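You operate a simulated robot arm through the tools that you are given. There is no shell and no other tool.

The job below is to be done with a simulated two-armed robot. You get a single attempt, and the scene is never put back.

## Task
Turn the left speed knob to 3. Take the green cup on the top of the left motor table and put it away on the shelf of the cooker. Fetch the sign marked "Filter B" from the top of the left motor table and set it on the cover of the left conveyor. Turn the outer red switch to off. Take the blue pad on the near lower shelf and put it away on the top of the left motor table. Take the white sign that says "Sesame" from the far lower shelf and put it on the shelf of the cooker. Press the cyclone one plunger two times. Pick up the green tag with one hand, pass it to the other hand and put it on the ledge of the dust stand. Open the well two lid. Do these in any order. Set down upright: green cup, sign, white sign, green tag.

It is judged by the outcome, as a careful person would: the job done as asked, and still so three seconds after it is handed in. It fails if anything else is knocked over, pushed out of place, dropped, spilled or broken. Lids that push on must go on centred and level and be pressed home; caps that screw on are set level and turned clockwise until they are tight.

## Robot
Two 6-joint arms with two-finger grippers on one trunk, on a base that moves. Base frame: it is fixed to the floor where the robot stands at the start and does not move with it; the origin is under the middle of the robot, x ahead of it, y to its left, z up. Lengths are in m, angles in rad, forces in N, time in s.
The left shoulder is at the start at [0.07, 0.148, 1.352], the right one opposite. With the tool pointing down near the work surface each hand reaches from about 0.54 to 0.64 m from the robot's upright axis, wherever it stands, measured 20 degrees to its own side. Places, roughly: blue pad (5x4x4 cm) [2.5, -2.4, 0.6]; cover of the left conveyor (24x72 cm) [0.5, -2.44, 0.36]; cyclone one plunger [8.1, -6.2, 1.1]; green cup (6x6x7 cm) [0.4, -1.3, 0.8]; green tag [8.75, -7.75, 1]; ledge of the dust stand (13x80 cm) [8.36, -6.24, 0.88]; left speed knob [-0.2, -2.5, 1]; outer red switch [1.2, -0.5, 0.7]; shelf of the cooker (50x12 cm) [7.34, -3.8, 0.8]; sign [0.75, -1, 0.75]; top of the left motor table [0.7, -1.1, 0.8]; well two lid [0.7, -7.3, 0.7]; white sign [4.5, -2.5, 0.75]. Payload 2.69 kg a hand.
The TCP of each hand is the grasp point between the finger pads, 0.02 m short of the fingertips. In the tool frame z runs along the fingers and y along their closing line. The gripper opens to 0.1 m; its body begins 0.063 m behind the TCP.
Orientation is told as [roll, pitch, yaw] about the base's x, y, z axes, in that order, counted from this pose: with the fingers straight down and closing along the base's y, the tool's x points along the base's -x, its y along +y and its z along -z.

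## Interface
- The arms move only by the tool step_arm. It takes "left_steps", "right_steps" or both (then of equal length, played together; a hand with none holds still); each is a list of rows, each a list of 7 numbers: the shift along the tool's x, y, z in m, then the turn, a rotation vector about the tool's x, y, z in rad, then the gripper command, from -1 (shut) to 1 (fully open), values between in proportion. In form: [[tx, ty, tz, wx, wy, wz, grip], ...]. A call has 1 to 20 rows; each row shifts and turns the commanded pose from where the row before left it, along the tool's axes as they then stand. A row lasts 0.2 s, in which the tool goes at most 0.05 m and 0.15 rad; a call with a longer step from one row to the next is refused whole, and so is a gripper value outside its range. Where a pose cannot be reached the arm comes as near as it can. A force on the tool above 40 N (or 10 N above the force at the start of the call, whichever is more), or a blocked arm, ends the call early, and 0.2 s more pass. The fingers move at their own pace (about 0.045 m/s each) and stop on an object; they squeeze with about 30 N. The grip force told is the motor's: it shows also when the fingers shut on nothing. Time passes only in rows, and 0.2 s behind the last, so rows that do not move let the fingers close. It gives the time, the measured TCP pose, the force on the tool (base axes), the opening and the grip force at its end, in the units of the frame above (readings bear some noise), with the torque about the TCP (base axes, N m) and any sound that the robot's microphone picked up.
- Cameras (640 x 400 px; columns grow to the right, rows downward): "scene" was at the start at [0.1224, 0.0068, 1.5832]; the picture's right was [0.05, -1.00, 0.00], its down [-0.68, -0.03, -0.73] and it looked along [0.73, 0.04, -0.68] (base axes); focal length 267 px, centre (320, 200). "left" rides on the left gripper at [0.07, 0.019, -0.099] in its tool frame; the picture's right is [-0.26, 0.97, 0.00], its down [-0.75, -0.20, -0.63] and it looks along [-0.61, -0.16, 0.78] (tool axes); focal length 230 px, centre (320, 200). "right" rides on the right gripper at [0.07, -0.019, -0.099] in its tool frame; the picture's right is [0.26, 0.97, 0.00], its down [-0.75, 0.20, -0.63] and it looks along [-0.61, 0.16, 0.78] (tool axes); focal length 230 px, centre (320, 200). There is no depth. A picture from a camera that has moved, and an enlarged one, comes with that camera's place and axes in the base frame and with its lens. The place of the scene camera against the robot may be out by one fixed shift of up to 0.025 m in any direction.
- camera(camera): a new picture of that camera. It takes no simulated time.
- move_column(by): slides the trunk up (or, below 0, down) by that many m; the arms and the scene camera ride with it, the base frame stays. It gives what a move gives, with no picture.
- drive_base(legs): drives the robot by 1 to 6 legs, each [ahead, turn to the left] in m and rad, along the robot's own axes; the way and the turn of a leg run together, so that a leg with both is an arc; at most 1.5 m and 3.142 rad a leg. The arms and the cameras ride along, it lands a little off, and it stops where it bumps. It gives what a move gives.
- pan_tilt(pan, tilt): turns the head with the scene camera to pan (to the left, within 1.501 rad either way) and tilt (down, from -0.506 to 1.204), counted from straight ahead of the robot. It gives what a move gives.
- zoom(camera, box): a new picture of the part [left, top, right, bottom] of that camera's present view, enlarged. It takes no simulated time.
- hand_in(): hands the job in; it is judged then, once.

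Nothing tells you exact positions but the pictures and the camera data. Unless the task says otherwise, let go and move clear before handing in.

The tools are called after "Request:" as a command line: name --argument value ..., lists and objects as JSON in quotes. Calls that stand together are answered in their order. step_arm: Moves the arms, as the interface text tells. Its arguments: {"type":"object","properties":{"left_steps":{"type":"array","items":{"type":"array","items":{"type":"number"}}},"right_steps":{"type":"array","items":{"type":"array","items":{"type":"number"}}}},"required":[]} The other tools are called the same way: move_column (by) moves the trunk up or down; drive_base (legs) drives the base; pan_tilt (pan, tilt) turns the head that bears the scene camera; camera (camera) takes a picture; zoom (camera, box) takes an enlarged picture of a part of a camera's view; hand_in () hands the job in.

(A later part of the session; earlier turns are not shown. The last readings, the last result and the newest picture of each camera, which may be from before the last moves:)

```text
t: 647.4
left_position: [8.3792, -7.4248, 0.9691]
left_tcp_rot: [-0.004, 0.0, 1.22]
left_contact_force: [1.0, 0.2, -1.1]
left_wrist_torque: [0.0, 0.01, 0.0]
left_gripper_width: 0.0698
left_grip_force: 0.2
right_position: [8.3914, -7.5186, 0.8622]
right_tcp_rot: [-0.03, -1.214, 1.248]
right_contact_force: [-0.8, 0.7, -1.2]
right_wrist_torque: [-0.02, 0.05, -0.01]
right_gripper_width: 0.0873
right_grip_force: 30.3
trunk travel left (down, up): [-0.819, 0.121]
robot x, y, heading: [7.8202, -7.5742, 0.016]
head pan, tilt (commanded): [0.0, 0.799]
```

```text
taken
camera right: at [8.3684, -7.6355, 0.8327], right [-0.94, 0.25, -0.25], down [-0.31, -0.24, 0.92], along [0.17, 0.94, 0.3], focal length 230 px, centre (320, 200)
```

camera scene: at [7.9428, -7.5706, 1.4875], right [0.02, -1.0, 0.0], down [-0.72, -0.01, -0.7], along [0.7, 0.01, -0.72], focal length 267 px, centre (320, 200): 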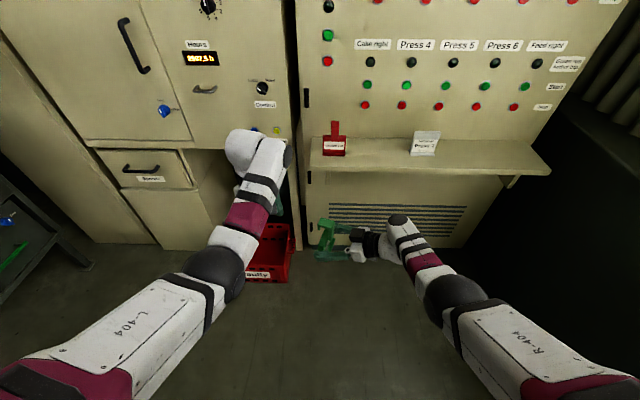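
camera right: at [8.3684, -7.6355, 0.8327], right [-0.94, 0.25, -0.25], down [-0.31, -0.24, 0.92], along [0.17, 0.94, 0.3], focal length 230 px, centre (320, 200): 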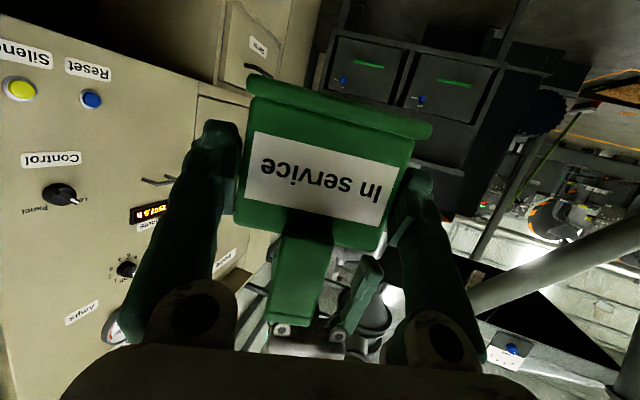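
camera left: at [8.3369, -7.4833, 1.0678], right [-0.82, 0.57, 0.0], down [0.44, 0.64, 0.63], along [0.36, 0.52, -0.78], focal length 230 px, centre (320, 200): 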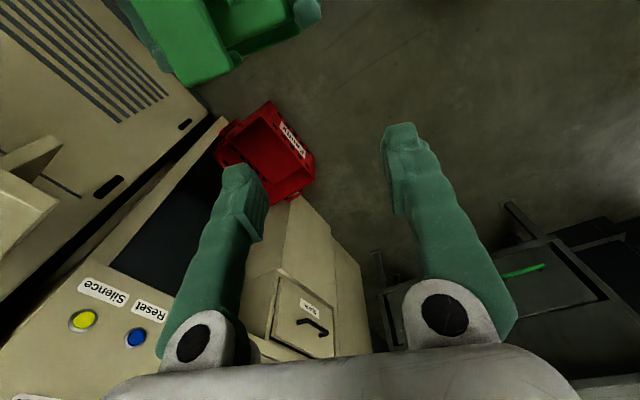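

Request:
step_arm --left_steps '[[0.0301, -0.0145, 0, 0, 0, 0, 0.4], [0.0301, -0.0145, 0, 0, 0, 0, 0.4], [0.0301, -0.0145, 0, 0, 0, 0, 0.4]]'

Request:
camera --camera "left"

Request:
camera --camera "right"

```text
t: 648.2
left_position: [8.3885, -7.529, 0.97]
left_tcp_rot: [-0.004, -0.001, 1.22]
left_contact_force: [-0.3, -1.0, 0.0]
left_wrist_torque: [0.04, 0.0, -0.01]
left_gripper_width: 0.0699
left_grip_force: 0.1
right_position: [8.3916, -7.5212, 0.8626]
right_tcp_rot: [-0.029, -1.216, 1.248]
right_contact_force: [0.5, 0.3, -0.8]
right_wrist_torque: [0.01, 0.02, 0.01]
right_gripper_width: 0.087
right_grip_force: 29.9
trunk travel left (down, up): [-0.819, 0.121]
robot x, y, heading: [7.8183, -7.5809, 0.017]
head pan, tilt (commanded): [0.0, 0.799]
```

```text
taken
camera left: at [8.3457, -7.5866, 1.0691], right [-0.82, 0.57, 0.0], down [0.44, 0.64, 0.63], along [0.36, 0.52, -0.78], focal length 230 px, centre (320, 200)
```

left: 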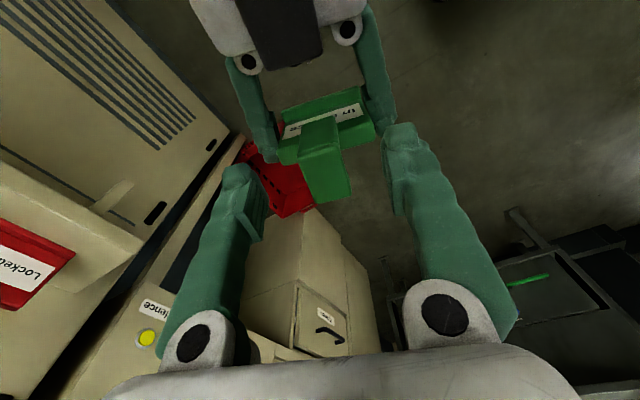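

```text
taken
camera right: at [8.3683, -7.637, 0.8326], right [-0.94, 0.25, -0.25], down [-0.31, -0.24, 0.92], along [0.17, 0.94, 0.3], focal length 230 px, centre (320, 200)
```

right: 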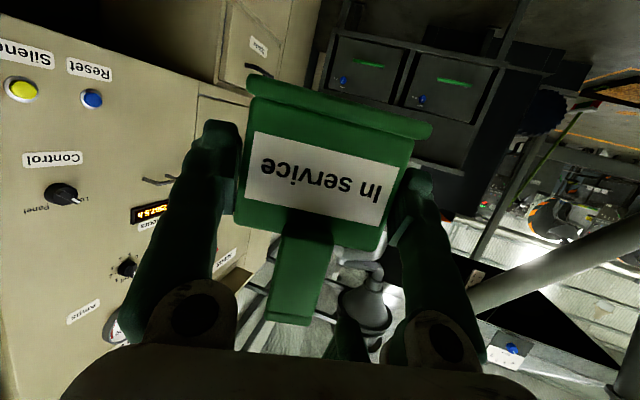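

The left hand is now centred over the neck. I'll descend and close.

Request:
step_arm --left_steps '[[0, 0, 0.018, 0, 0, 0, 0.4], [0, 0, 0.018, 0, 0, 0, 0.4], [0, 0, 0.015, 0, 0, 0, 0.4]]'

Request:
camera --camera "left"

Request:
camera --camera "right"

```text
t: 649.0
left_position: [8.3897, -7.5261, 0.9187]
left_tcp_rot: [-0.003, -0.002, 1.221]
left_contact_force: [0.7, -0.3, -0.7]
left_wrist_torque: [-0.02, 0.01, -0.01]
left_gripper_width: 0.07
left_grip_force: 0.1
right_position: [8.391, -7.5197, 0.862]
right_tcp_rot: [-0.03, -1.214, 1.248]
right_contact_force: [-0.8, 0.5, -0.4]
right_wrist_torque: [0.01, 0.0, -0.01]
right_gripper_width: 0.0871
right_grip_force: 29.9
trunk travel left (down, up): [-0.819, 0.121]
robot x, y, heading: [7.8202, -7.5759, 0.021]
head pan, tilt (commanded): [0.0, 0.799]
```

```text
taken
camera left: at [8.3465, -7.5844, 1.0177], right [-0.82, 0.57, 0.0], down [0.44, 0.64, 0.63], along [0.36, 0.52, -0.78], focal length 230 px, centre (320, 200)
```

left: 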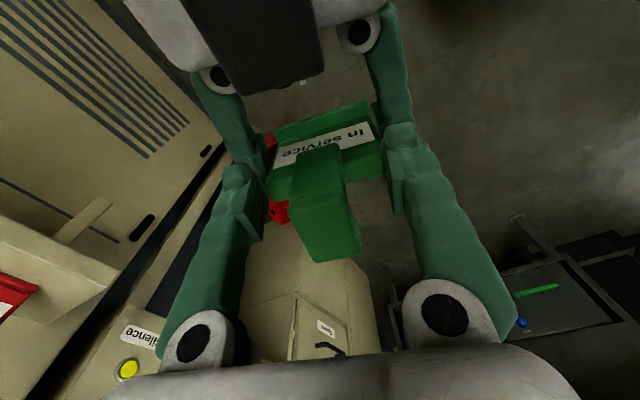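

```text
taken
camera right: at [8.3684, -7.636, 0.8326], right [-0.94, 0.25, -0.25], down [-0.31, -0.24, 0.92], along [0.17, 0.94, 0.3], focal length 230 px, centre (320, 200)
```

right: 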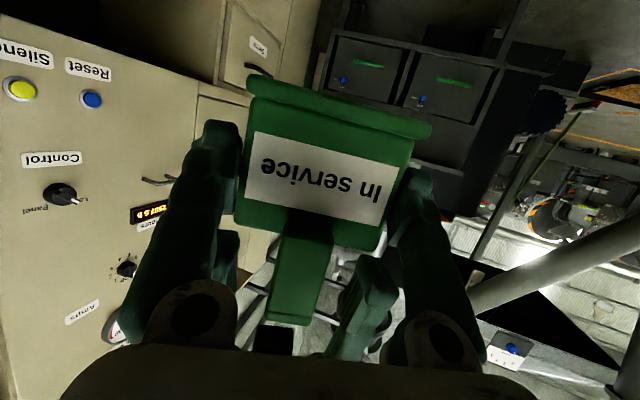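

Request:
step_arm --left_steps '[[0, 0, 0, 0, 0, 0, 0.0], [0, 0, 0, 0, 0, 0, -0.4], [0, 0, 0, 0, 0, 0, -1], [0, 0, 0, 0, 0, 0, -1]]'

Request:
camera --camera "left"

```text
t: 650.0
left_position: [8.3895, -7.5255, 0.9188]
left_tcp_rot: [-0.003, -0.001, 1.221]
left_contact_force: [1.2, 0.3, -1.3]
left_wrist_torque: [0.03, 0.02, 0.13]
left_gripper_width: 0.0267
left_grip_force: 30.0
right_position: [8.3904, -7.5199, 0.8629]
right_tcp_rot: [-0.03, -1.215, 1.245]
right_contact_force: [-1.8, 0.3, 1.5]
right_wrist_torque: [0.0, -0.08, -0.18]
right_gripper_width: 0.0871
right_grip_force: 30.3
trunk travel left (down, up): [-0.819, 0.121]
robot x, y, heading: [7.8216, -7.5772, 0.015]
head pan, tilt (commanded): [0.0, 0.799]
```

```text
taken
camera left: at [8.3467, -7.5842, 1.018], right [-0.82, 0.57, 0.0], down [0.44, 0.64, 0.63], along [0.36, 0.52, -0.78], focal length 230 px, centre (320, 200)
```

left: 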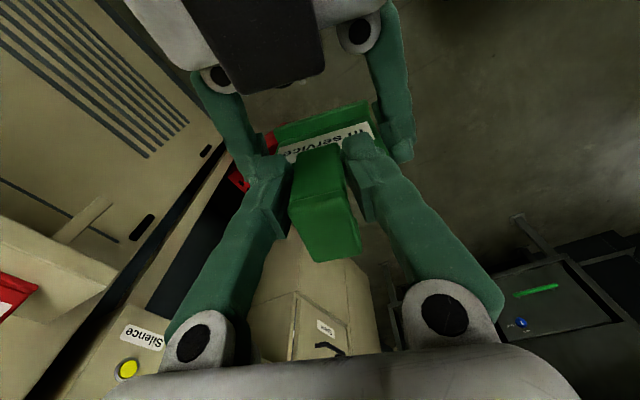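

The left hand has the neck. Now the right hand will open and withdraw straight back.

Request:
step_arm --right_steps '[[0, 0, 0, 0, 0, 0, 1], [0, 0, 0, 0, 0, 0, 1], [0.0109, 0, -0.028, 0, 0, 0, 1], [0.0109, 0, -0.028, 0, 0, 0, 1], [0.0109, 0, -0.028, 0, 0, 0, 1], [0.0109, 0, -0.028, 0, 0, 0, 1]]' --left_steps '[[0, 0, 0, 0, 0, 0, -1], [0, 0, 0, 0, 0, 0, -1], [0, 0, 0, 0, 0, 0, -1], [0, 0, 0, 0, 0, 0, -1], [0, 0, 0, 0, 0, 0, -1], [0, 0, 0, 0, 0, 0, -1]]'

Request:
camera --camera "right"

Request:
camera --camera "left"

Request:
camera --camera "scene"

```text
t: 651.4
left_position: [8.389, -7.5283, 0.9192]
left_tcp_rot: [-0.005, -0.004, 1.22]
left_contact_force: [0.0, -0.1, 0.7]
left_wrist_torque: [0.02, 0.02, -0.01]
left_gripper_width: 0.0267
left_grip_force: 29.7
right_position: [8.3507, -7.6312, 0.8615]
right_tcp_rot: [-0.028, -1.218, 1.25]
right_contact_force: [0.3, -0.1, -1.4]
right_wrist_torque: [0.0, 0.03, -0.03]
right_gripper_width: 0.1001
right_grip_force: 0.1
trunk travel left (down, up): [-0.819, 0.121]
robot x, y, heading: [7.8179, -7.5758, 0.019]
head pan, tilt (commanded): [0.0, 0.799]
```

```text
taken
camera right: at [8.3282, -7.7476, 0.8311], right [-0.94, 0.25, -0.25], down [-0.31, -0.24, 0.92], along [0.17, 0.94, 0.3], focal length 230 px, centre (320, 200)
```

right: 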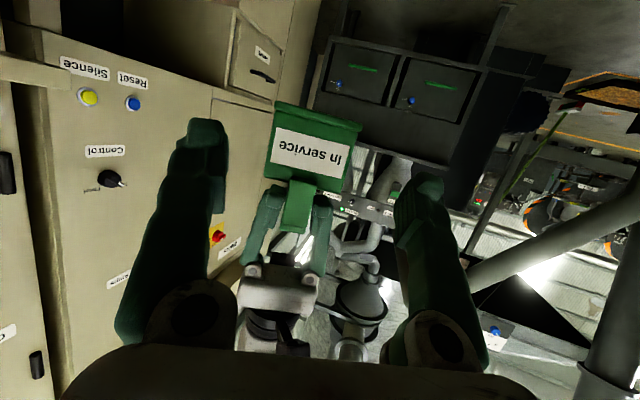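

```text
taken
camera left: at [8.346, -7.5856, 1.0184], right [-0.82, 0.57, 0.0], down [0.44, 0.64, 0.63], along [0.37, 0.52, -0.77], focal length 230 px, centre (320, 200)
```

left: 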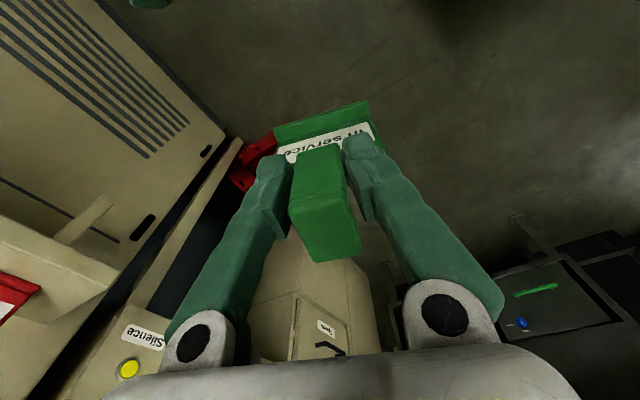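

```text
taken
camera scene: at [7.9402, -7.5724, 1.4878], right [0.02, -1.0, 0.0], down [-0.72, -0.01, -0.7], along [0.7, 0.01, -0.72], focal length 267 px, centre (320, 200)
```

scene: 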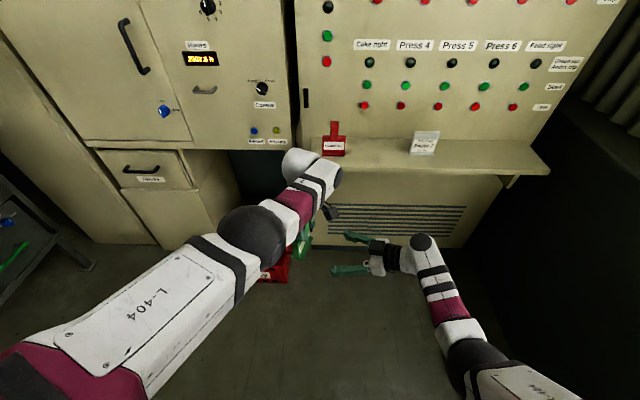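

The handover worked: the left hand holds the tag by its neck. I'll bring the left hand back to its side, turn its wrist straight, and return the right hand to its own side.

Request:
step_arm --left_steps '[[-0.0353, 0.0129, 0, 0, 0, 0, -1], [-0.0353, 0.0129, 0, 0, 0, 0, -1], [-0.0353, 0.0129, 0, 0, 0, 0, -1], [-0.0353, 0.0129, 0, 0, 0, 0, -1], [0, 0, 0, 0, 0, 0, -1], [0, 0, 0, 0, 0, 0, -1], [0, 0, 0, 0, 0, 0, -1], [0, 0, 0, 0, 0, 0, -1]]' --right_steps '[[0.0065, -0.0072, -0.0175, 0.131, 0, 0.049, 0.5], [0.0061, -0.0098, -0.0163, 0.131, 0, 0.049, 0.5], [0.0055, -0.0121, -0.0149, 0.131, 0, 0.049, 0.5], [0.0049, -0.0142, -0.0132, 0.131, 0, 0.049, 0.5], [0.0042, -0.016, -0.0112, 0.131, 0, 0.049, 0.5], [0.0033, -0.0176, -0.009, 0.131, 0, 0.049, 0.5], [0.0025, -0.0187, -0.0066, 0.131, 0, 0.049, 0.5], [0.0015, -0.0195, -0.0041, 0.131, 0, 0.049, 0.5]]'

Request:
camera --camera "scene"

```text
t: 653.2
left_position: [8.3888, -7.3765, 0.9197]
left_tcp_rot: [-0.004, -0.003, 1.221]
left_contact_force: [-1.0, 0.5, -0.3]
left_wrist_torque: [-0.02, -0.02, -0.01]
left_gripper_width: 0.0269
left_grip_force: 30.0
right_position: [8.354, -7.7914, 0.8594]
right_tcp_rot: [-0.005, -1.223, 0.105]
right_contact_force: [-0.7, 0.0, 0.1]
right_wrist_torque: [0.0, -0.01, 0.02]
right_gripper_width: 0.0747
right_grip_force: 0.1
trunk travel left (down, up): [-0.819, 0.121]
robot x, y, heading: [7.8213, -7.5746, 0.016]
head pan, tilt (commanded): [0.0, 0.799]
```

```text
taken
camera scene: at [7.9408, -7.5707, 1.4877], right [0.02, -1.0, 0.0], down [-0.72, -0.01, -0.7], along [0.7, 0.01, -0.72], focal length 267 px, centre (320, 200)
```

scene: 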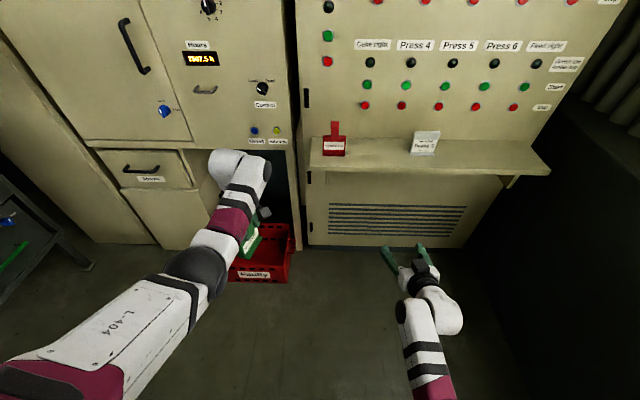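

Request:
step_arm --left_steps '[[0, 0, 0, 0, 0, 0.12, -1], [0, 0, 0, 0, 0, 0.12, -1], [0, 0, 0, 0, 0, 0.12, -1], [0, 0, 0, 0, 0, 0.12, -1], [0, 0, 0, 0, 0, 0.12, -1], [0, 0, 0, 0, 0, 0.12, -1], [0, 0, 0, 0, 0, 0.12, -1], [0, 0, 0, 0, 0, 0.12, -1], [0, 0, 0, 0, 0, 0.12, -1], [0, 0, 0, 0, 0, 0.12, -1]]' --right_steps '[[0, 0, 0, 0, 0.136, 0, 0.5], [0, 0, 0, 0, 0.136, 0, 0.5], [0, 0, 0, 0, 0.136, 0, 0.5], [0, 0, 0, 0, 0.136, 0, 0.5], [0, 0, 0, 0, 0.136, 0, 0.5], [0, 0, 0, 0, 0.136, 0, 0.5], [0, 0, 0, 0, 0.136, 0, 0.5], [0, 0, 0, 0, 0.136, 0, 0.5], [0, 0, 0, 0, 0.136, 0, 0.5], [0, 0, 0, 0, 0, 0.085, 0.5]]'

Request:
camera --camera "left"

Request:
pan_tilt --pan 1.3 --tilt 0.35

Request:
camera --camera "scene"

```text
t: 655.4
left_position: [8.3872, -7.3754, 0.9189]
left_tcp_rot: [0.0, -0.004, 0.019]
left_contact_force: [0.0, 0.4, 0.0]
left_wrist_torque: [-0.03, 0.01, -0.01]
left_gripper_width: 0.0266
left_grip_force: 29.9
right_position: [8.3526, -7.7905, 0.8601]
right_tcp_rot: [-0.002, 0.002, 0.015]
right_contact_force: [1.2, -0.3, -0.1]
right_wrist_torque: [0.01, 0.01, 0.04]
right_gripper_width: 0.0751
right_grip_force: 0.1
trunk travel left (down, up): [-0.819, 0.121]
robot x, y, heading: [7.8258, -7.5752, 0.012]
head pan, tilt (commanded): [0.0, 0.799]
```

```text
taken
camera left: at [8.3176, -7.3573, 1.0172], right [0.24, 0.97, 0.0], down [0.75, -0.19, 0.63], along [0.61, -0.15, -0.77], focal length 230 px, centre (320, 200)
```

left: 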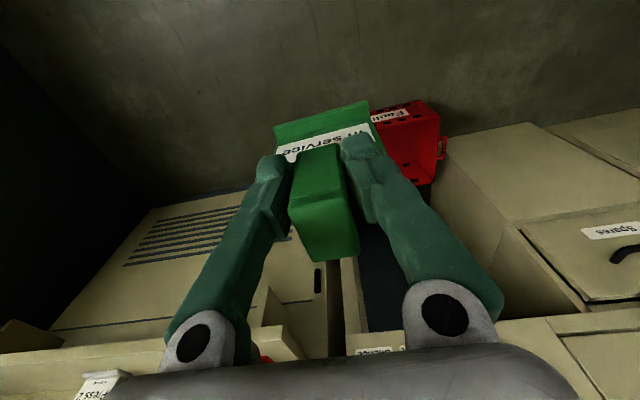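

```text
t: 656.9
left_position: [8.3887, -7.3762, 0.9171]
left_tcp_rot: [0.0, -0.003, 0.019]
left_contact_force: [0.0, -0.4, 0.3]
left_wrist_torque: [0.04, 0.03, -0.04]
left_gripper_width: 0.0265
left_grip_force: 30.3
right_position: [8.353, -7.7888, 0.859]
right_tcp_rot: [-0.002, 0.001, 0.018]
right_contact_force: [-0.1, 0.1, -0.2]
right_wrist_torque: [0.01, 0.0, -0.02]
right_gripper_width: 0.0751
right_grip_force: 0.1
trunk travel left (down, up): [-0.819, 0.121]
robot x, y, heading: [7.8179, -7.5767, 0.021]
head pan, tilt (commanded): [1.3, 0.351]
```

```text
taken
camera scene: at [7.8838, -7.4818, 1.5273], right [0.97, -0.25, 0.0], down [-0.09, -0.33, -0.94], along [0.24, 0.91, -0.34], focal length 267 px, centre (320, 200)
```

scene: 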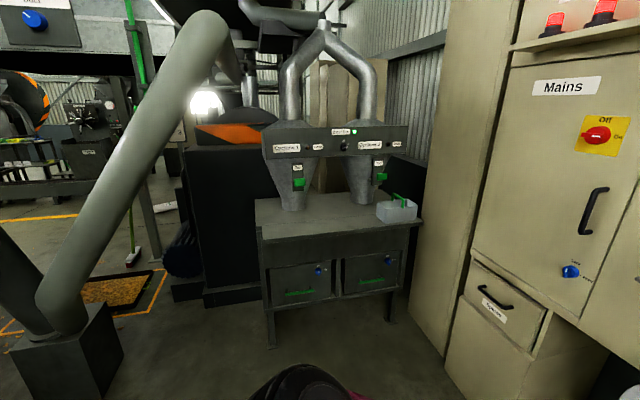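

Request:
zoom --camera "scene" --box '[240, 110, 440, 260]'

```text
2.67 times, centred on (340, 185) of scene
camera zoom: at [7.8838, -7.4818, 1.5273], right [0.97, -0.25, 0.0], down [-0.09, -0.33, -0.94], along [0.24, 0.91, -0.34], focal length 712 px, centre (267, 240)
```

zoom: 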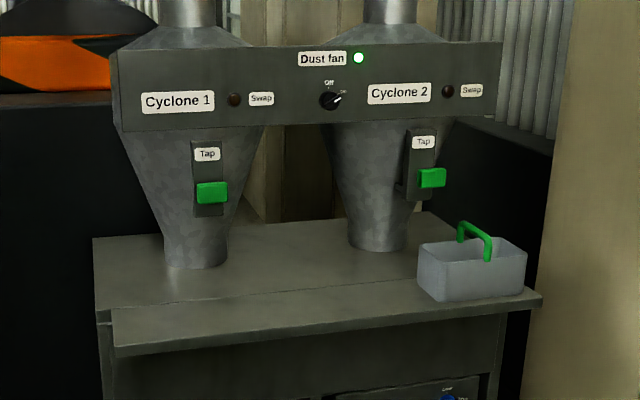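

The dust stand has a front ledge at about y=-6.29 to -6.16 and z≈0.88, with cyclone 1's green plunger at about (8.11, -6.2, 1.13) above it. I'll raise up and drive to face the stand, with the left hand near x≈8.27.

Request:
move_column --by 0.1

Request:
drive_base --legs '[[0, 0.8], [0.8, 0], [0, 0.75]]'

Request:
pan_tilt --pan 0.2 --tilt 0.5

Request:
camera --camera "scene"

Request:
camera --camera "left"

```text
t: 658.2
left_position: [8.3881, -7.3748, 1.0187]
left_tcp_rot: [0.0, -0.004, 0.019]
left_contact_force: [-0.5, 0.6, -0.8]
left_wrist_torque: [0.01, 0.0, 0.02]
left_gripper_width: 0.0267
left_grip_force: 29.9
right_position: [8.3526, -7.7895, 0.959]
right_tcp_rot: [-0.003, 0.0, 0.017]
right_contact_force: [0.1, -0.4, -0.6]
right_wrist_torque: [0.0, -0.02, 0.02]
right_gripper_width: 0.0749
right_grip_force: 0.1
trunk travel left (down, up): [-0.919, 0.021]
robot x, y, heading: [7.8176, -7.5749, 0.023]
head pan, tilt (commanded): [1.3, 0.351]
```

```text
t: 664.5
left_position: [8.5891, -6.4603, 1.0191]
left_tcp_rot: [-0.003, -0.007, 0.827]
left_contact_force: [-0.4, 1.5, -0.6]
left_wrist_torque: [-0.01, -0.02, 0.01]
left_gripper_width: 0.0265
left_grip_force: 30.2
right_position: [8.858, -6.7722, 0.9593]
right_tcp_rot: [0.003, 0.01, 0.824]
right_contact_force: [-14.4, -3.1, 6.4]
right_wrist_torque: [0.28, -2.05, -0.32]
right_gripper_width: 0.075
right_grip_force: 0.0
trunk travel left (down, up): [-0.919, 0.021]
robot x, y, heading: [8.3501, -7.0063, 0.826]
head pan, tilt (commanded): [1.3, 0.351]
stopped in leg 2: the robot was blocked; the commanded pose is now the measured one
```

```text
t: 665.8
left_position: [8.5891, -6.4593, 1.0193]
left_tcp_rot: [-0.004, -0.009, 0.825]
left_contact_force: [-0.6, -0.1, -0.9]
left_wrist_torque: [-0.04, 0.02, 0.0]
left_gripper_width: 0.0269
left_grip_force: 30.3
right_position: [8.8575, -6.772, 0.9592]
right_tcp_rot: [0.0, 0.009, 0.825]
right_contact_force: [-18.8, -3.6, 2.5]
right_wrist_torque: [0.35, -2.35, -0.39]
right_gripper_width: 0.0751
right_grip_force: 0.1
trunk travel left (down, up): [-0.919, 0.021]
robot x, y, heading: [8.346, -7.0043, 0.823]
head pan, tilt (commanded): [0.201, 0.499]
```

```text
taken
camera scene: at [8.4074, -6.8909, 1.6142], right [0.86, -0.52, 0.0], down [-0.24, -0.41, -0.88], along [0.46, 0.75, -0.48], focal length 267 px, centre (320, 200)
```

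scene: 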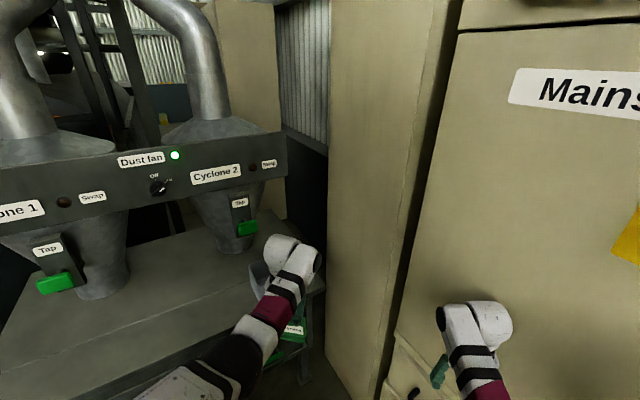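

```text
taken
camera left: at [8.5262, -6.4974, 1.1185], right [-0.54, 0.84, 0.0], down [0.65, 0.41, 0.64], along [0.54, 0.34, -0.77], focal length 230 px, centre (320, 200)
```

left: 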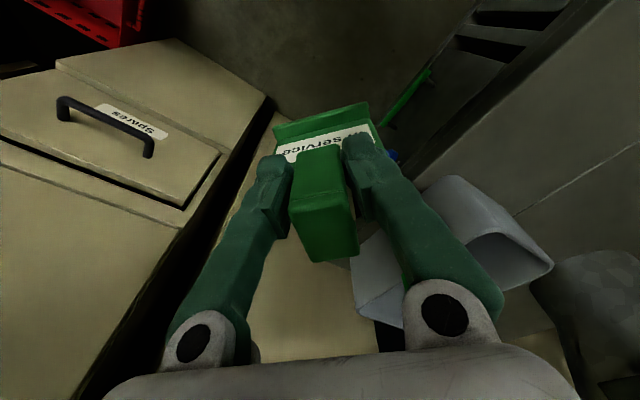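

My right hand brushed the plain cabinet front, so I'll back off, tuck the right hand in, and come round more squarely.

Request:
drive_base --legs '[[-0.25, 0], [0, 0.35]]'

Request:
step_arm --right_steps '[[0, 0.035, 0, 0, 0, 0, 0.2], [0, 0.035, 0, 0, 0, 0, 0.2], [0, 0.03, 0, 0, 0, 0, 0.2]]'

Request:
pan_tilt --pan -0.4 --tilt 0.5

Request:
camera --camera "scene"

```text
t: 667.2
left_position: [8.507, -6.5499, 1.0091]
left_tcp_rot: [0.002, 0.013, 0.831]
left_contact_force: [-1.4, -1.3, 1.9]
left_wrist_torque: [0.06, -0.07, -0.01]
left_gripper_width: 0.0266
left_grip_force: 30.0
right_position: [8.7765, -6.864, 0.9486]
right_tcp_rot: [0.005, 0.03, 0.823]
right_contact_force: [-0.3, -1.1, 1.2]
right_wrist_torque: [0.03, -0.08, 0.0]
right_gripper_width: 0.0752
right_grip_force: 0.0
trunk travel left (down, up): [-0.919, 0.021]
robot x, y, heading: [8.2483, -7.1102, 0.826]
head pan, tilt (commanded): [0.201, 0.499]
stopped in leg 1: the robot was blocked; the commanded pose is now the measured one
```

```text
t: 667.6
left_position: [8.4377, -6.5987, 0.97]
left_tcp_rot: [0.053, 0.221, 0.876]
left_contact_force: [-0.1, 0.9, -1.8]
left_wrist_torque: [-0.02, -0.01, 0.0]
left_gripper_width: 0.0269
left_grip_force: 29.8
right_position: [8.7093, -6.9, 0.9298]
right_tcp_rot: [-0.027, 0.156, 0.801]
right_contact_force: [-0.3, 0.3, -2.1]
right_wrist_torque: [0.0, -0.06, 0.04]
right_gripper_width: 0.0602
right_grip_force: 0.0
trunk travel left (down, up): [-0.919, 0.021]
robot x, y, heading: [8.2504, -7.1119, 0.821]
head pan, tilt (commanded): [0.201, 0.499]
stopped in row 2 (left hand): the arm was blocked; the commanded pose is now the measured one
```

```text
t: 668.6
left_position: [8.457, -6.5962, 1.0073]
left_tcp_rot: [0.02, 0.065, 0.85]
left_contact_force: [-0.4, 1.2, -2.8]
left_wrist_torque: [0.0, 0.06, 0.01]
left_gripper_width: 0.0269
left_grip_force: 29.8
right_position: [8.7154, -6.89, 0.9564]
right_tcp_rot: [-0.005, 0.038, 0.811]
right_contact_force: [-0.3, 0.1, -2.2]
right_wrist_torque: [0.01, -0.02, 0.05]
right_gripper_width: 0.0599
right_grip_force: 0.1
trunk travel left (down, up): [-0.919, 0.021]
robot x, y, heading: [8.244, -7.1116, 0.824]
head pan, tilt (commanded): [-0.4, 0.499]
```

```text
taken
camera scene: at [8.3556, -7.0343, 1.6133], right [0.41, -0.91, 0.0], down [-0.44, -0.2, -0.88], along [0.8, 0.36, -0.48], focal length 267 px, centre (320, 200)
```

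scene: 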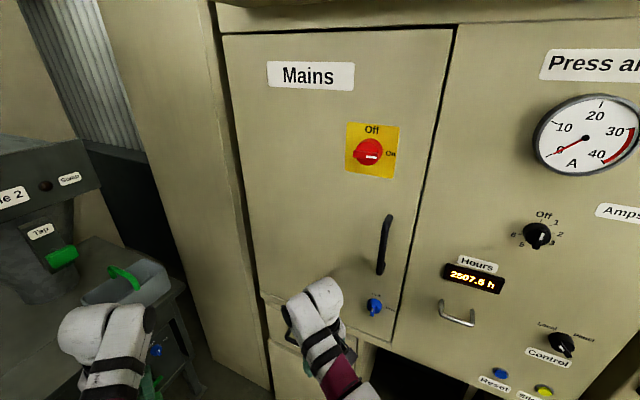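

Driving with the trunk near its top makes the robot rock, which trips the stops. I'll re-level the left hand, lower the trunk, and then manoeuvre gently.

Request:
step_arm --left_steps '[[0, 0, 0, 0.02, -0.035, 0, -1], [0, 0, 0, 0, -0.03, 0.02, -1]]' --right_steps '[[0, 0, 0, 0, -0.02, 0, 0.2], [0, 0, 0, 0, -0.018, 0, 0.2]]'

Request:
move_column --by -0.08

Request:
camera --camera "left"

```text
t: 669.2
left_position: [8.4595, -6.5921, 1.0069]
left_tcp_rot: [0.002, 0.004, 0.83]
left_contact_force: [0.0, -0.1, 0.1]
left_wrist_torque: [0.0, -0.01, -0.01]
left_gripper_width: 0.0264
left_grip_force: 29.9
right_position: [8.7183, -6.8872, 0.9555]
right_tcp_rot: [-0.008, 0.0, 0.813]
right_contact_force: [0.6, 0.2, -0.1]
right_wrist_torque: [0.01, -0.02, -0.01]
right_gripper_width: 0.0601
right_grip_force: 0.1
trunk travel left (down, up): [-0.919, 0.021]
robot x, y, heading: [8.2433, -7.1133, 0.828]
head pan, tilt (commanded): [-0.4, 0.499]
```

```text
t: 670.4
left_position: [8.4578, -6.5936, 0.9275]
left_tcp_rot: [0.002, 0.002, 0.829]
left_contact_force: [0.8, -0.4, -0.5]
left_wrist_torque: [0.0, 0.01, 0.0]
left_gripper_width: 0.0266
left_grip_force: 30.2
right_position: [8.7164, -6.8883, 0.8749]
right_tcp_rot: [-0.007, 0.001, 0.812]
right_contact_force: [0.7, -1.0, -0.5]
right_wrist_torque: [0.02, 0.0, -0.01]
right_gripper_width: 0.0602
right_grip_force: 0.0
trunk travel left (down, up): [-0.839, 0.101]
robot x, y, heading: [8.2487, -7.1116, 0.824]
head pan, tilt (commanded): [-0.4, 0.499]
```

```text
taken
camera left: at [8.3972, -6.6313, 1.0262], right [-0.54, 0.84, 0.0], down [0.66, 0.42, 0.63], along [0.53, 0.34, -0.78], focal length 230 px, centre (320, 200)
```

left: 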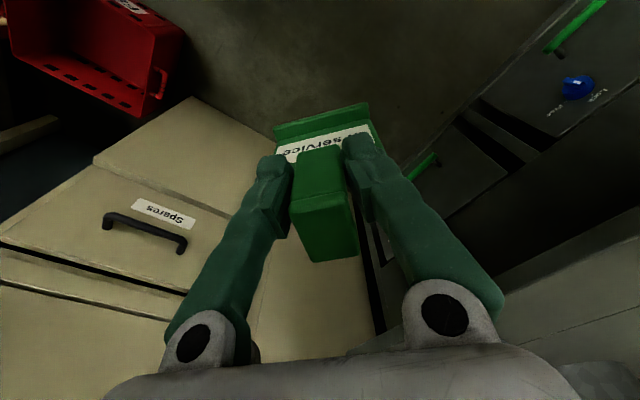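

Request:
drive_base --legs '[[0, 0.226], [0.24, 0], [0, 0.52]]'

Request:
pan_tilt --pan 0.15 --tilt 0.55

Request:
camera --camera "scene"

Request:
camera --camera "left"

Request:
camera --camera "right"

```text
t: 674.4
left_position: [8.178, -6.376, 0.9266]
left_tcp_rot: [0.001, 0.004, 1.562]
left_contact_force: [-0.6, 0.0, -0.6]
left_wrist_torque: [-0.03, 0.01, 0.01]
left_gripper_width: 0.0278
left_grip_force: 30.4
right_position: [8.5674, -6.4212, 0.8755]
right_tcp_rot: [-0.007, 0.002, 1.545]
right_contact_force: [-0.3, -0.6, 1.0]
right_wrist_torque: [0.01, 0.02, 0.02]
right_gripper_width: 0.0599
right_grip_force: 0.0
trunk travel left (down, up): [-0.839, 0.101]
robot x, y, heading: [8.3687, -6.9004, 1.555]
head pan, tilt (commanded): [-0.4, 0.499]
```

```text
t: 675.4
left_position: [8.1771, -6.3755, 0.9274]
left_tcp_rot: [0.0, 0.001, 1.56]
left_contact_force: [0.5, -0.3, -1.7]
left_wrist_torque: [-0.02, 0.0, -0.03]
left_gripper_width: 0.0277
left_grip_force: 30.1
right_position: [8.5671, -6.4213, 0.8759]
right_tcp_rot: [-0.006, 0.002, 1.544]
right_contact_force: [-0.3, -0.8, 0.2]
right_wrist_torque: [0.0, 0.0, -0.01]
right_gripper_width: 0.06
right_grip_force: 0.1
trunk travel left (down, up): [-0.839, 0.101]
robot x, y, heading: [8.3687, -6.9025, 1.553]
head pan, tilt (commanded): [0.15, 0.55]
```

```text
taken
camera scene: at [8.3454, -6.7604, 1.5291], right [0.99, 0.14, 0.0], down [0.07, -0.52, -0.85], along [-0.12, 0.84, -0.52], focal length 267 px, centre (320, 200)
```

scene: 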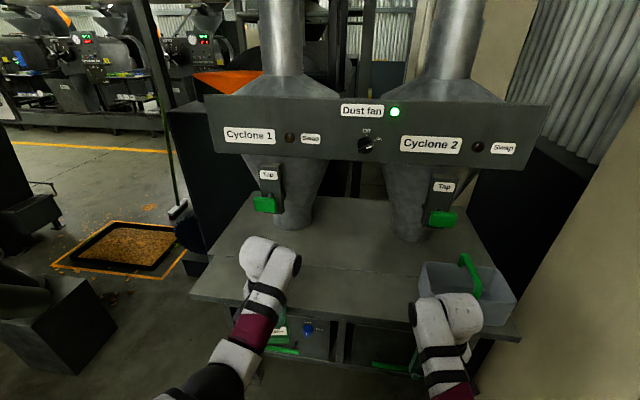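

```text
taken
camera left: at [8.1576, -6.4438, 1.0263], right [-0.96, 0.27, 0.0], down [0.21, 0.75, 0.63], along [0.17, 0.6, -0.78], focal length 230 px, centre (320, 200)
```

left: 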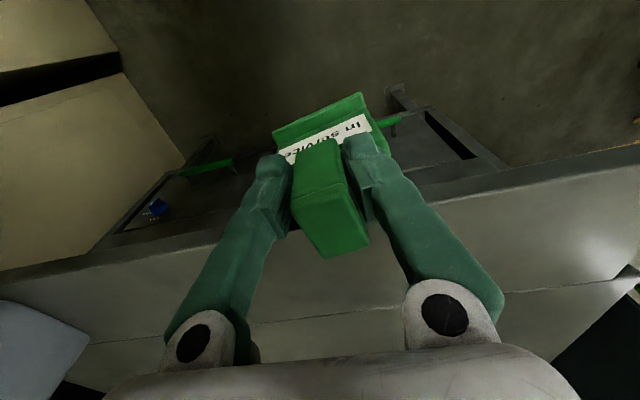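

```text
taken
camera right: at [8.5834, -6.4912, 0.9755], right [-0.97, -0.23, -0.01], down [-0.18, 0.76, 0.63], along [-0.14, 0.61, -0.78], focal length 230 px, centre (320, 200)
```

right: 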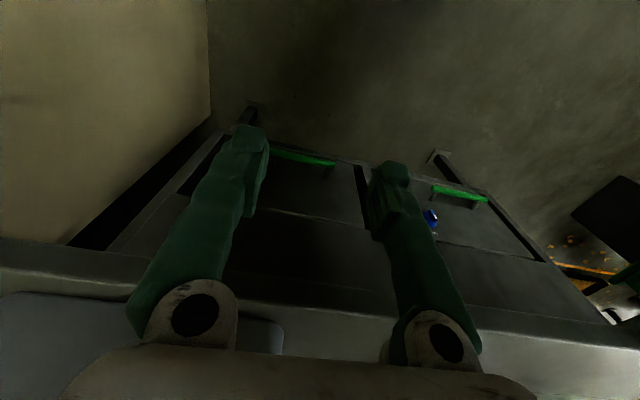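

Request:
zoom --camera "left" --box '[230, 70, 430, 270]'

Request:
zoom --camera "scene" --box '[190, 90, 350, 370]'

```text
2.00 times, centred on (330, 170) of left
camera zoom: at [8.1576, -6.4438, 1.0263], right [-0.96, 0.27, 0.0], down [0.21, 0.75, 0.63], along [0.17, 0.6, -0.78], focal length 460 px, centre (300, 260)
```

zoom: 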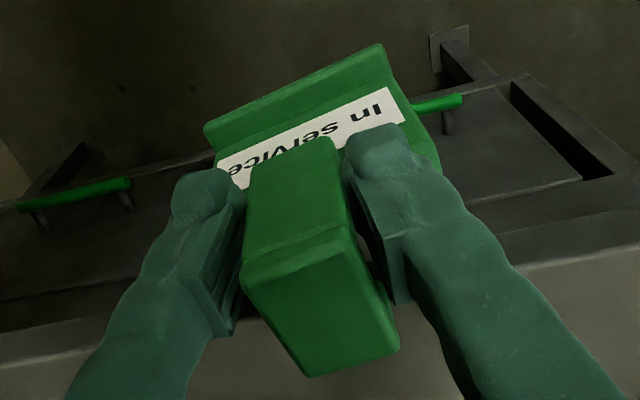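

```text
1.43 times, centred on (270, 230) of scene
camera zoom: at [8.3454, -6.7604, 1.5291], right [0.99, 0.14, 0.0], down [0.07, -0.52, -0.85], along [-0.12, 0.84, -0.52], focal length 382 px, centre (391, 157)
```

zoom: 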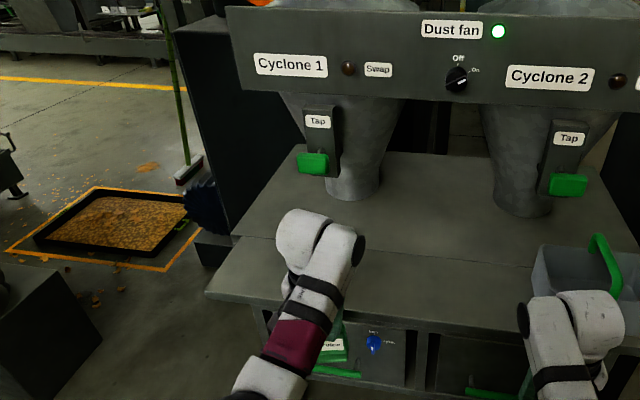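

The tag turned very slightly in the grip but is still hanging properly. The ledge's front edge is at y≈-6.289, z≈0.86. I'll raise both hands relative to the trunk, shift the tag to x≈8.28 between the two taps, and then creep forward.

Request:
step_arm --left_steps '[[-0.01, -0.026, -0.02, 0, 0, 0, -1], [-0.01, -0.026, -0.02, 0, 0, 0, -1], [-0.01, -0.026, -0.02, 0, 0, 0, -1], [0, -0.025, 0, 0, 0, 0, -1]]' --right_steps '[[0, 0, -0.02, 0, 0, 0, 0.2], [0, 0, -0.02, 0, 0, 0, 0.2], [-0.01, 0, -0.02, 0, 0, 0, 0.2], [0, 0, 0, 0, 0, 0, 0.2]]'

Request:
drive_base --legs '[[0.05, 0], [0.05, 0]]'

Request:
camera --camera "left"

Request:
camera --camera "right"

Request:
camera --camera "scene"

```text
t: 676.4
left_position: [8.2817, -6.346, 0.9877]
left_tcp_rot: [0.003, 0.003, 1.559]
left_contact_force: [-0.9, -4.3, -0.5]
left_wrist_torque: [-0.42, 0.12, -0.08]
left_gripper_width: 0.0269
left_grip_force: 29.9
right_position: [8.568, -6.4098, 0.9332]
right_tcp_rot: [-0.006, 0.0, 1.543]
right_contact_force: [-0.3, 0.5, -0.6]
right_wrist_torque: [0.01, -0.03, -0.02]
right_gripper_width: 0.0602
right_grip_force: 0.2
right hand out of reach, approached as far as the arm can: row 3
trunk travel left (down, up): [-0.839, 0.101]
robot x, y, heading: [8.3675, -6.8991, 1.552]
head pan, tilt (commanded): [0.15, 0.55]
```

```text
t: 677.9
left_position: [8.2823, -6.2465, 0.9857]
left_tcp_rot: [0.0, 0.002, 1.562]
left_contact_force: [0.7, 0.6, -1.5]
left_wrist_torque: [-0.03, 0.03, 0.02]
left_gripper_width: 0.0213
left_grip_force: 30.2
right_position: [8.5686, -6.3126, 0.9326]
right_tcp_rot: [-0.007, -0.002, 1.543]
right_contact_force: [0.6, 0.6, -0.1]
right_wrist_torque: [-0.13, -0.04, 0.01]
right_gripper_width: 0.0598
right_grip_force: 0.1
trunk travel left (down, up): [-0.839, 0.101]
robot x, y, heading: [8.3689, -6.806, 1.555]
head pan, tilt (commanded): [0.15, 0.55]
```

```text
taken
camera left: at [8.2632, -6.3153, 1.086], right [-0.96, 0.27, 0.0], down [0.21, 0.75, 0.63], along [0.17, 0.61, -0.78], focal length 230 px, centre (320, 200)
```

left: 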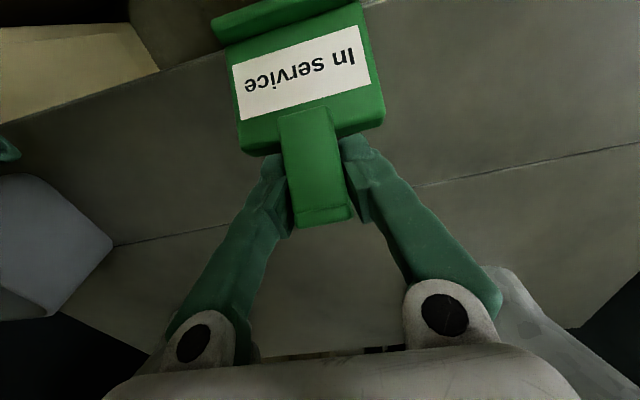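

```text
taken
camera right: at [8.5853, -6.3827, 1.0324], right [-0.97, -0.23, -0.01], down [-0.18, 0.75, 0.63], along [-0.14, 0.61, -0.78], focal length 230 px, centre (320, 200)
```

right: 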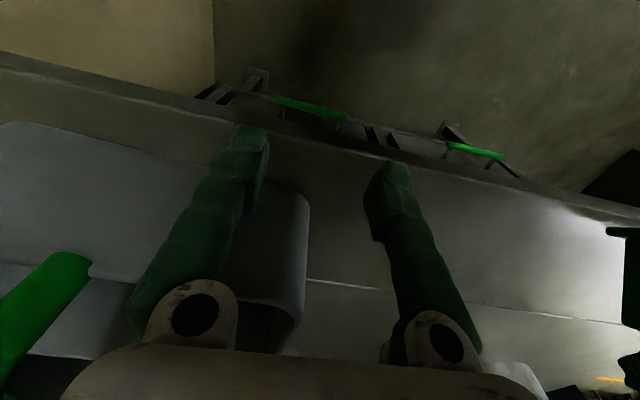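

```text
taken
camera scene: at [8.3465, -6.6505, 1.5282], right [0.99, 0.14, 0.0], down [0.07, -0.52, -0.85], along [-0.12, 0.84, -0.53], focal length 267 px, centre (320, 200)
```

scene: 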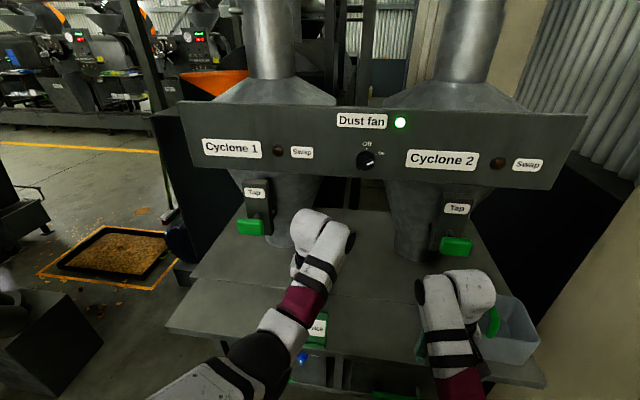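

The tag's foot caught the ledge edge while moving in, and it pivoted about 0.78 rad in the grip with its bottom toward me. I'll lift a little and tilt the hand forward by the same amount, so the tag hangs upright again.

Request:
step_arm --left_steps '[[0, 0, -0.02, 0, 0, 0, -1], [0, 0, -0.01, 0, -0.13, 0, -1], [-0.0013, 0, -0.0099, 0, -0.13, 0, -1], [0, 0, 0, 0, -0.13, 0, -1], [0, 0, 0, 0, -0.13, 0, -1]]'

Request:
camera --camera "left"

Request:
camera --camera "scene"

```text
t: 679.2
left_position: [8.2387, -6.2395, 1.0429]
left_tcp_rot: [0.093, -0.573, 1.569]
left_contact_force: [-0.3, -0.6, 0.3]
left_wrist_torque: [0.02, 0.03, 0.01]
left_gripper_width: 0.0214
left_grip_force: 30.2
right_position: [8.5684, -6.3195, 0.9373]
right_tcp_rot: [-0.005, -0.01, 1.544]
right_contact_force: [0.5, -0.6, 0.0]
right_wrist_torque: [0.02, 0.0, 0.01]
right_gripper_width: 0.06
right_grip_force: 0.1
trunk travel left (down, up): [-0.839, 0.101]
robot x, y, heading: [8.3684, -6.8015, 1.555]
head pan, tilt (commanded): [0.15, 0.55]
stopped in row 5 (left hand): the arm was blocked; the commanded pose is now the measured one
```

```text
taken
camera left: at [8.228, -6.3508, 1.0903], right [-0.96, 0.17, 0.21], down [0.26, 0.3, 0.92], along [0.09, 0.94, -0.33], focal length 230 px, centre (320, 200)
```

left: 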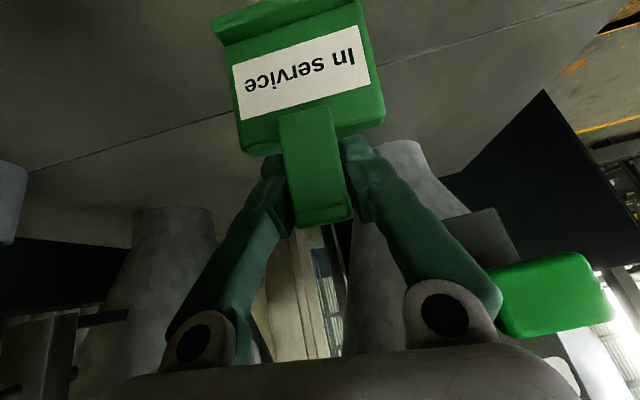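

```text
taken
camera scene: at [8.3465, -6.6627, 1.5293], right [0.99, 0.14, 0.0], down [0.07, -0.52, -0.85], along [-0.12, 0.85, -0.52], focal length 267 px, centre (320, 200)
```

scene: 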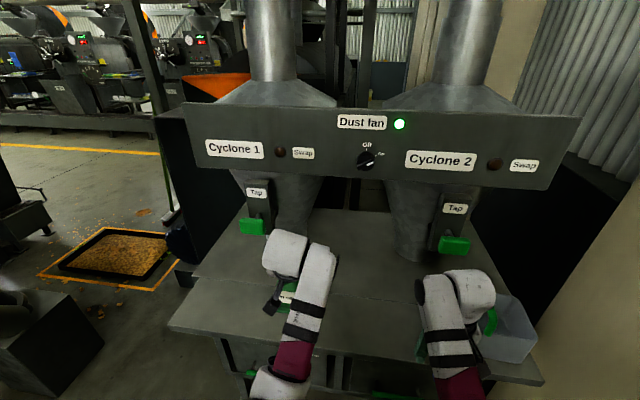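

The left wrist hit a limit at that inward position. I'll back off gently, set the tilted pose with more room on the left side, and then place the tag on the left part of the ledge at about x=8.02.

Request:
drive_base --legs '[[-0.06, 0], [-0.1, 0], [-0.15, 0]]'

Request:
camera --camera "left"

```text
t: 681.8
left_position: [8.2005, -6.5184, 1.0538]
left_tcp_rot: [0.188, -0.599, 1.561]
left_contact_force: [-0.2, 1.0, -1.2]
left_wrist_torque: [-0.05, 0.01, 0.01]
left_gripper_width: 0.0214
left_grip_force: 30.4
right_position: [8.5671, -6.6019, 0.9281]
right_tcp_rot: [0.002, -0.042, 1.536]
right_contact_force: [1.3, 1.0, 0.0]
right_wrist_torque: [-0.11, 0.0, 0.0]
right_gripper_width: 0.0599
right_grip_force: 0.0
trunk travel left (down, up): [-0.839, 0.101]
robot x, y, heading: [8.3617, -7.0782, 1.555]
head pan, tilt (commanded): [0.15, 0.55]
stopped in leg 3: the robot was blocked; the commanded pose is now the measured one
```

```text
taken
camera left: at [8.1983, -6.6316, 1.0981], right [-0.95, 0.12, 0.29], down [0.32, 0.29, 0.9], along [0.02, 0.95, -0.31], focal length 230 px, centre (320, 200)
```

left: 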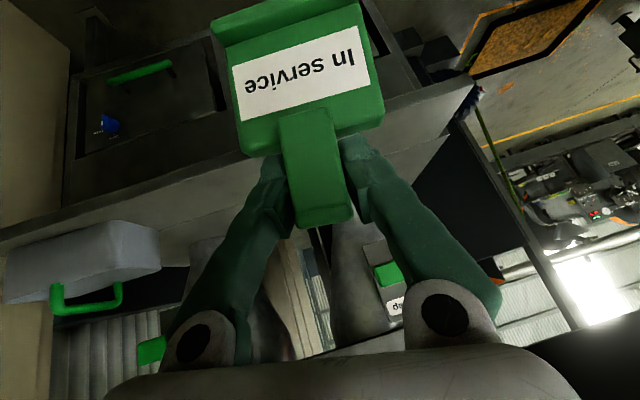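

Request:
step_arm --left_steps '[[-0.0175, 0.008, 0.0241, 0.047, -0.02, 0, -1], [-0.0175, 0.008, 0.0241, 0.047, -0.045, 0, -1], [-0.0175, 0.008, 0.0241, 0.047, -0.055, 0, -1], [-0.0175, 0.008, 0.0241, 0.047, -0.061, 0, -1]]'

Request:
camera --camera "left"

Request:
pan_tilt --pan 0.3 --tilt 0.6

Request:
camera --camera "scene"

```text
t: 682.5
left_position: [8.1708, -6.5194, 1.0672]
left_tcp_rot: [0.08, -0.734, 1.561]
left_contact_force: [0.2, -0.1, -0.3]
left_wrist_torque: [-0.04, 0.0, 0.01]
left_gripper_width: 0.0217
left_grip_force: 30.0
right_position: [8.5625, -6.6433, 0.9534]
right_tcp_rot: [0.014, -0.165, 1.527]
right_contact_force: [-0.2, -0.6, 0.4]
right_wrist_torque: [-0.01, -0.01, -0.06]
right_gripper_width: 0.06
right_grip_force: 0.0
trunk travel left (down, up): [-0.839, 0.101]
robot x, y, heading: [8.3617, -7.0804, 1.557]
head pan, tilt (commanded): [0.15, 0.55]
stopped in row 3 (left hand): the arm was blocked; the commanded pose is now the measured one
```

```text
taken
camera left: at [8.1583, -6.6366, 1.0949], right [-0.96, 0.15, 0.23], down [0.25, 0.14, 0.96], along [0.11, 0.98, -0.18], focal length 230 px, centre (320, 200)
```

left: 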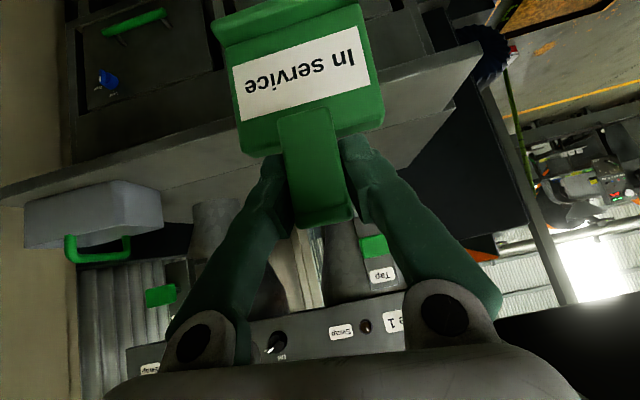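

```text
t: 683.2
left_position: [8.1713, -6.5006, 1.0587]
left_tcp_rot: [0.084, -0.718, 1.557]
left_contact_force: [-0.4, -0.6, -0.9]
left_wrist_torque: [0.01, -0.02, -0.03]
left_gripper_width: 0.0214
left_grip_force: 29.9
right_position: [8.5636, -6.6309, 0.9461]
right_tcp_rot: [0.011, -0.135, 1.529]
right_contact_force: [-0.7, -0.3, 0.7]
right_wrist_torque: [0.06, -0.01, 0.01]
right_gripper_width: 0.0603
right_grip_force: 0.1
trunk travel left (down, up): [-0.839, 0.101]
robot x, y, heading: [8.3655, -7.0797, 1.552]
head pan, tilt (commanded): [0.3, 0.6]
```

```text
taken
camera scene: at [8.3298, -6.9508, 1.5255], right [0.96, 0.28, 0.0], down [0.16, -0.54, -0.83], along [-0.23, 0.8, -0.56], focal length 267 px, centre (320, 200)
```

scene: 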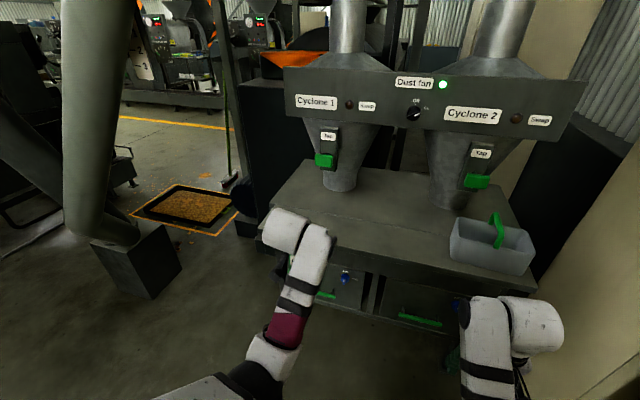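

Request:
step_arm --left_steps '[[0, 0, 0.03, 0, 0, 0, -1], [0, 0, 0.03, 0.021, -0.015, 0, -1], [0, 0, 0.03, 0.031, -0.02, 0, -1], [0, 0, 0.03, 0.031, -0.025, 0, -1]]' --right_steps '[[0, 0, 0, 0, 0.035, 0, 0.2], [0, 0, 0.01, 0, 0.035, 0, 0.2], [0, 0, 0.01, 0, 0.035, 0, 0.2], [0, 0, 0.01, 0, 0.03, 0, 0.2]]'

Request:
camera --camera "right"

Request:
zoom --camera "scene" --box '[220, 180, 420, 330]'

```text
t: 684.2
left_position: [8.164, -6.4144, 0.9666]
left_tcp_rot: [0.002, -0.772, 1.553]
left_contact_force: [-0.7, 0.6, -1.0]
left_wrist_torque: [0.03, 0.02, 0.01]
left_gripper_width: 0.0215
left_grip_force: 30.0
right_position: [8.5585, -6.6172, 0.8979]
right_tcp_rot: [0.008, 0.017, 1.529]
right_contact_force: [-1.1, -0.1, 0.3]
right_wrist_torque: [0.0, -0.02, 0.01]
right_gripper_width: 0.06
right_grip_force: 0.1
right hand out of reach, approached as far as the arm can: row 2
trunk travel left (down, up): [-0.839, 0.101]
robot x, y, heading: [8.3639, -7.0818, 1.556]
head pan, tilt (commanded): [0.3, 0.6]
```

```text
taken
camera right: at [8.5774, -6.6854, 0.9991], right [-0.98, -0.22, 0.01], down [-0.16, 0.77, 0.62], along [-0.14, 0.6, -0.79], focal length 230 px, centre (320, 200)
```

right: 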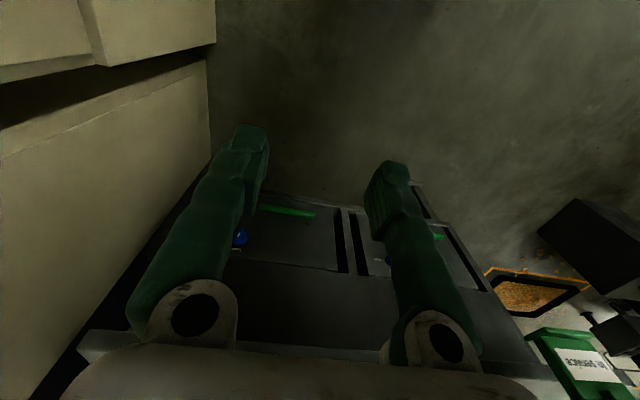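

```text
2.67 times, centred on (320, 255) of scene
camera zoom: at [8.3294, -6.9393, 1.5243], right [0.96, 0.28, 0.0], down [0.16, -0.54, -0.82], along [-0.23, 0.79, -0.57], focal length 712 px, centre (320, 53)
```

zoom: 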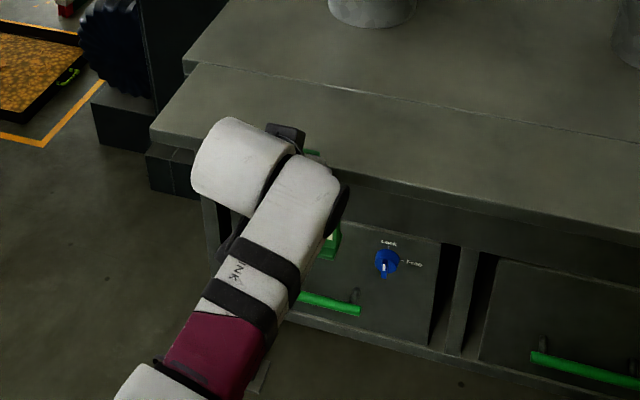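

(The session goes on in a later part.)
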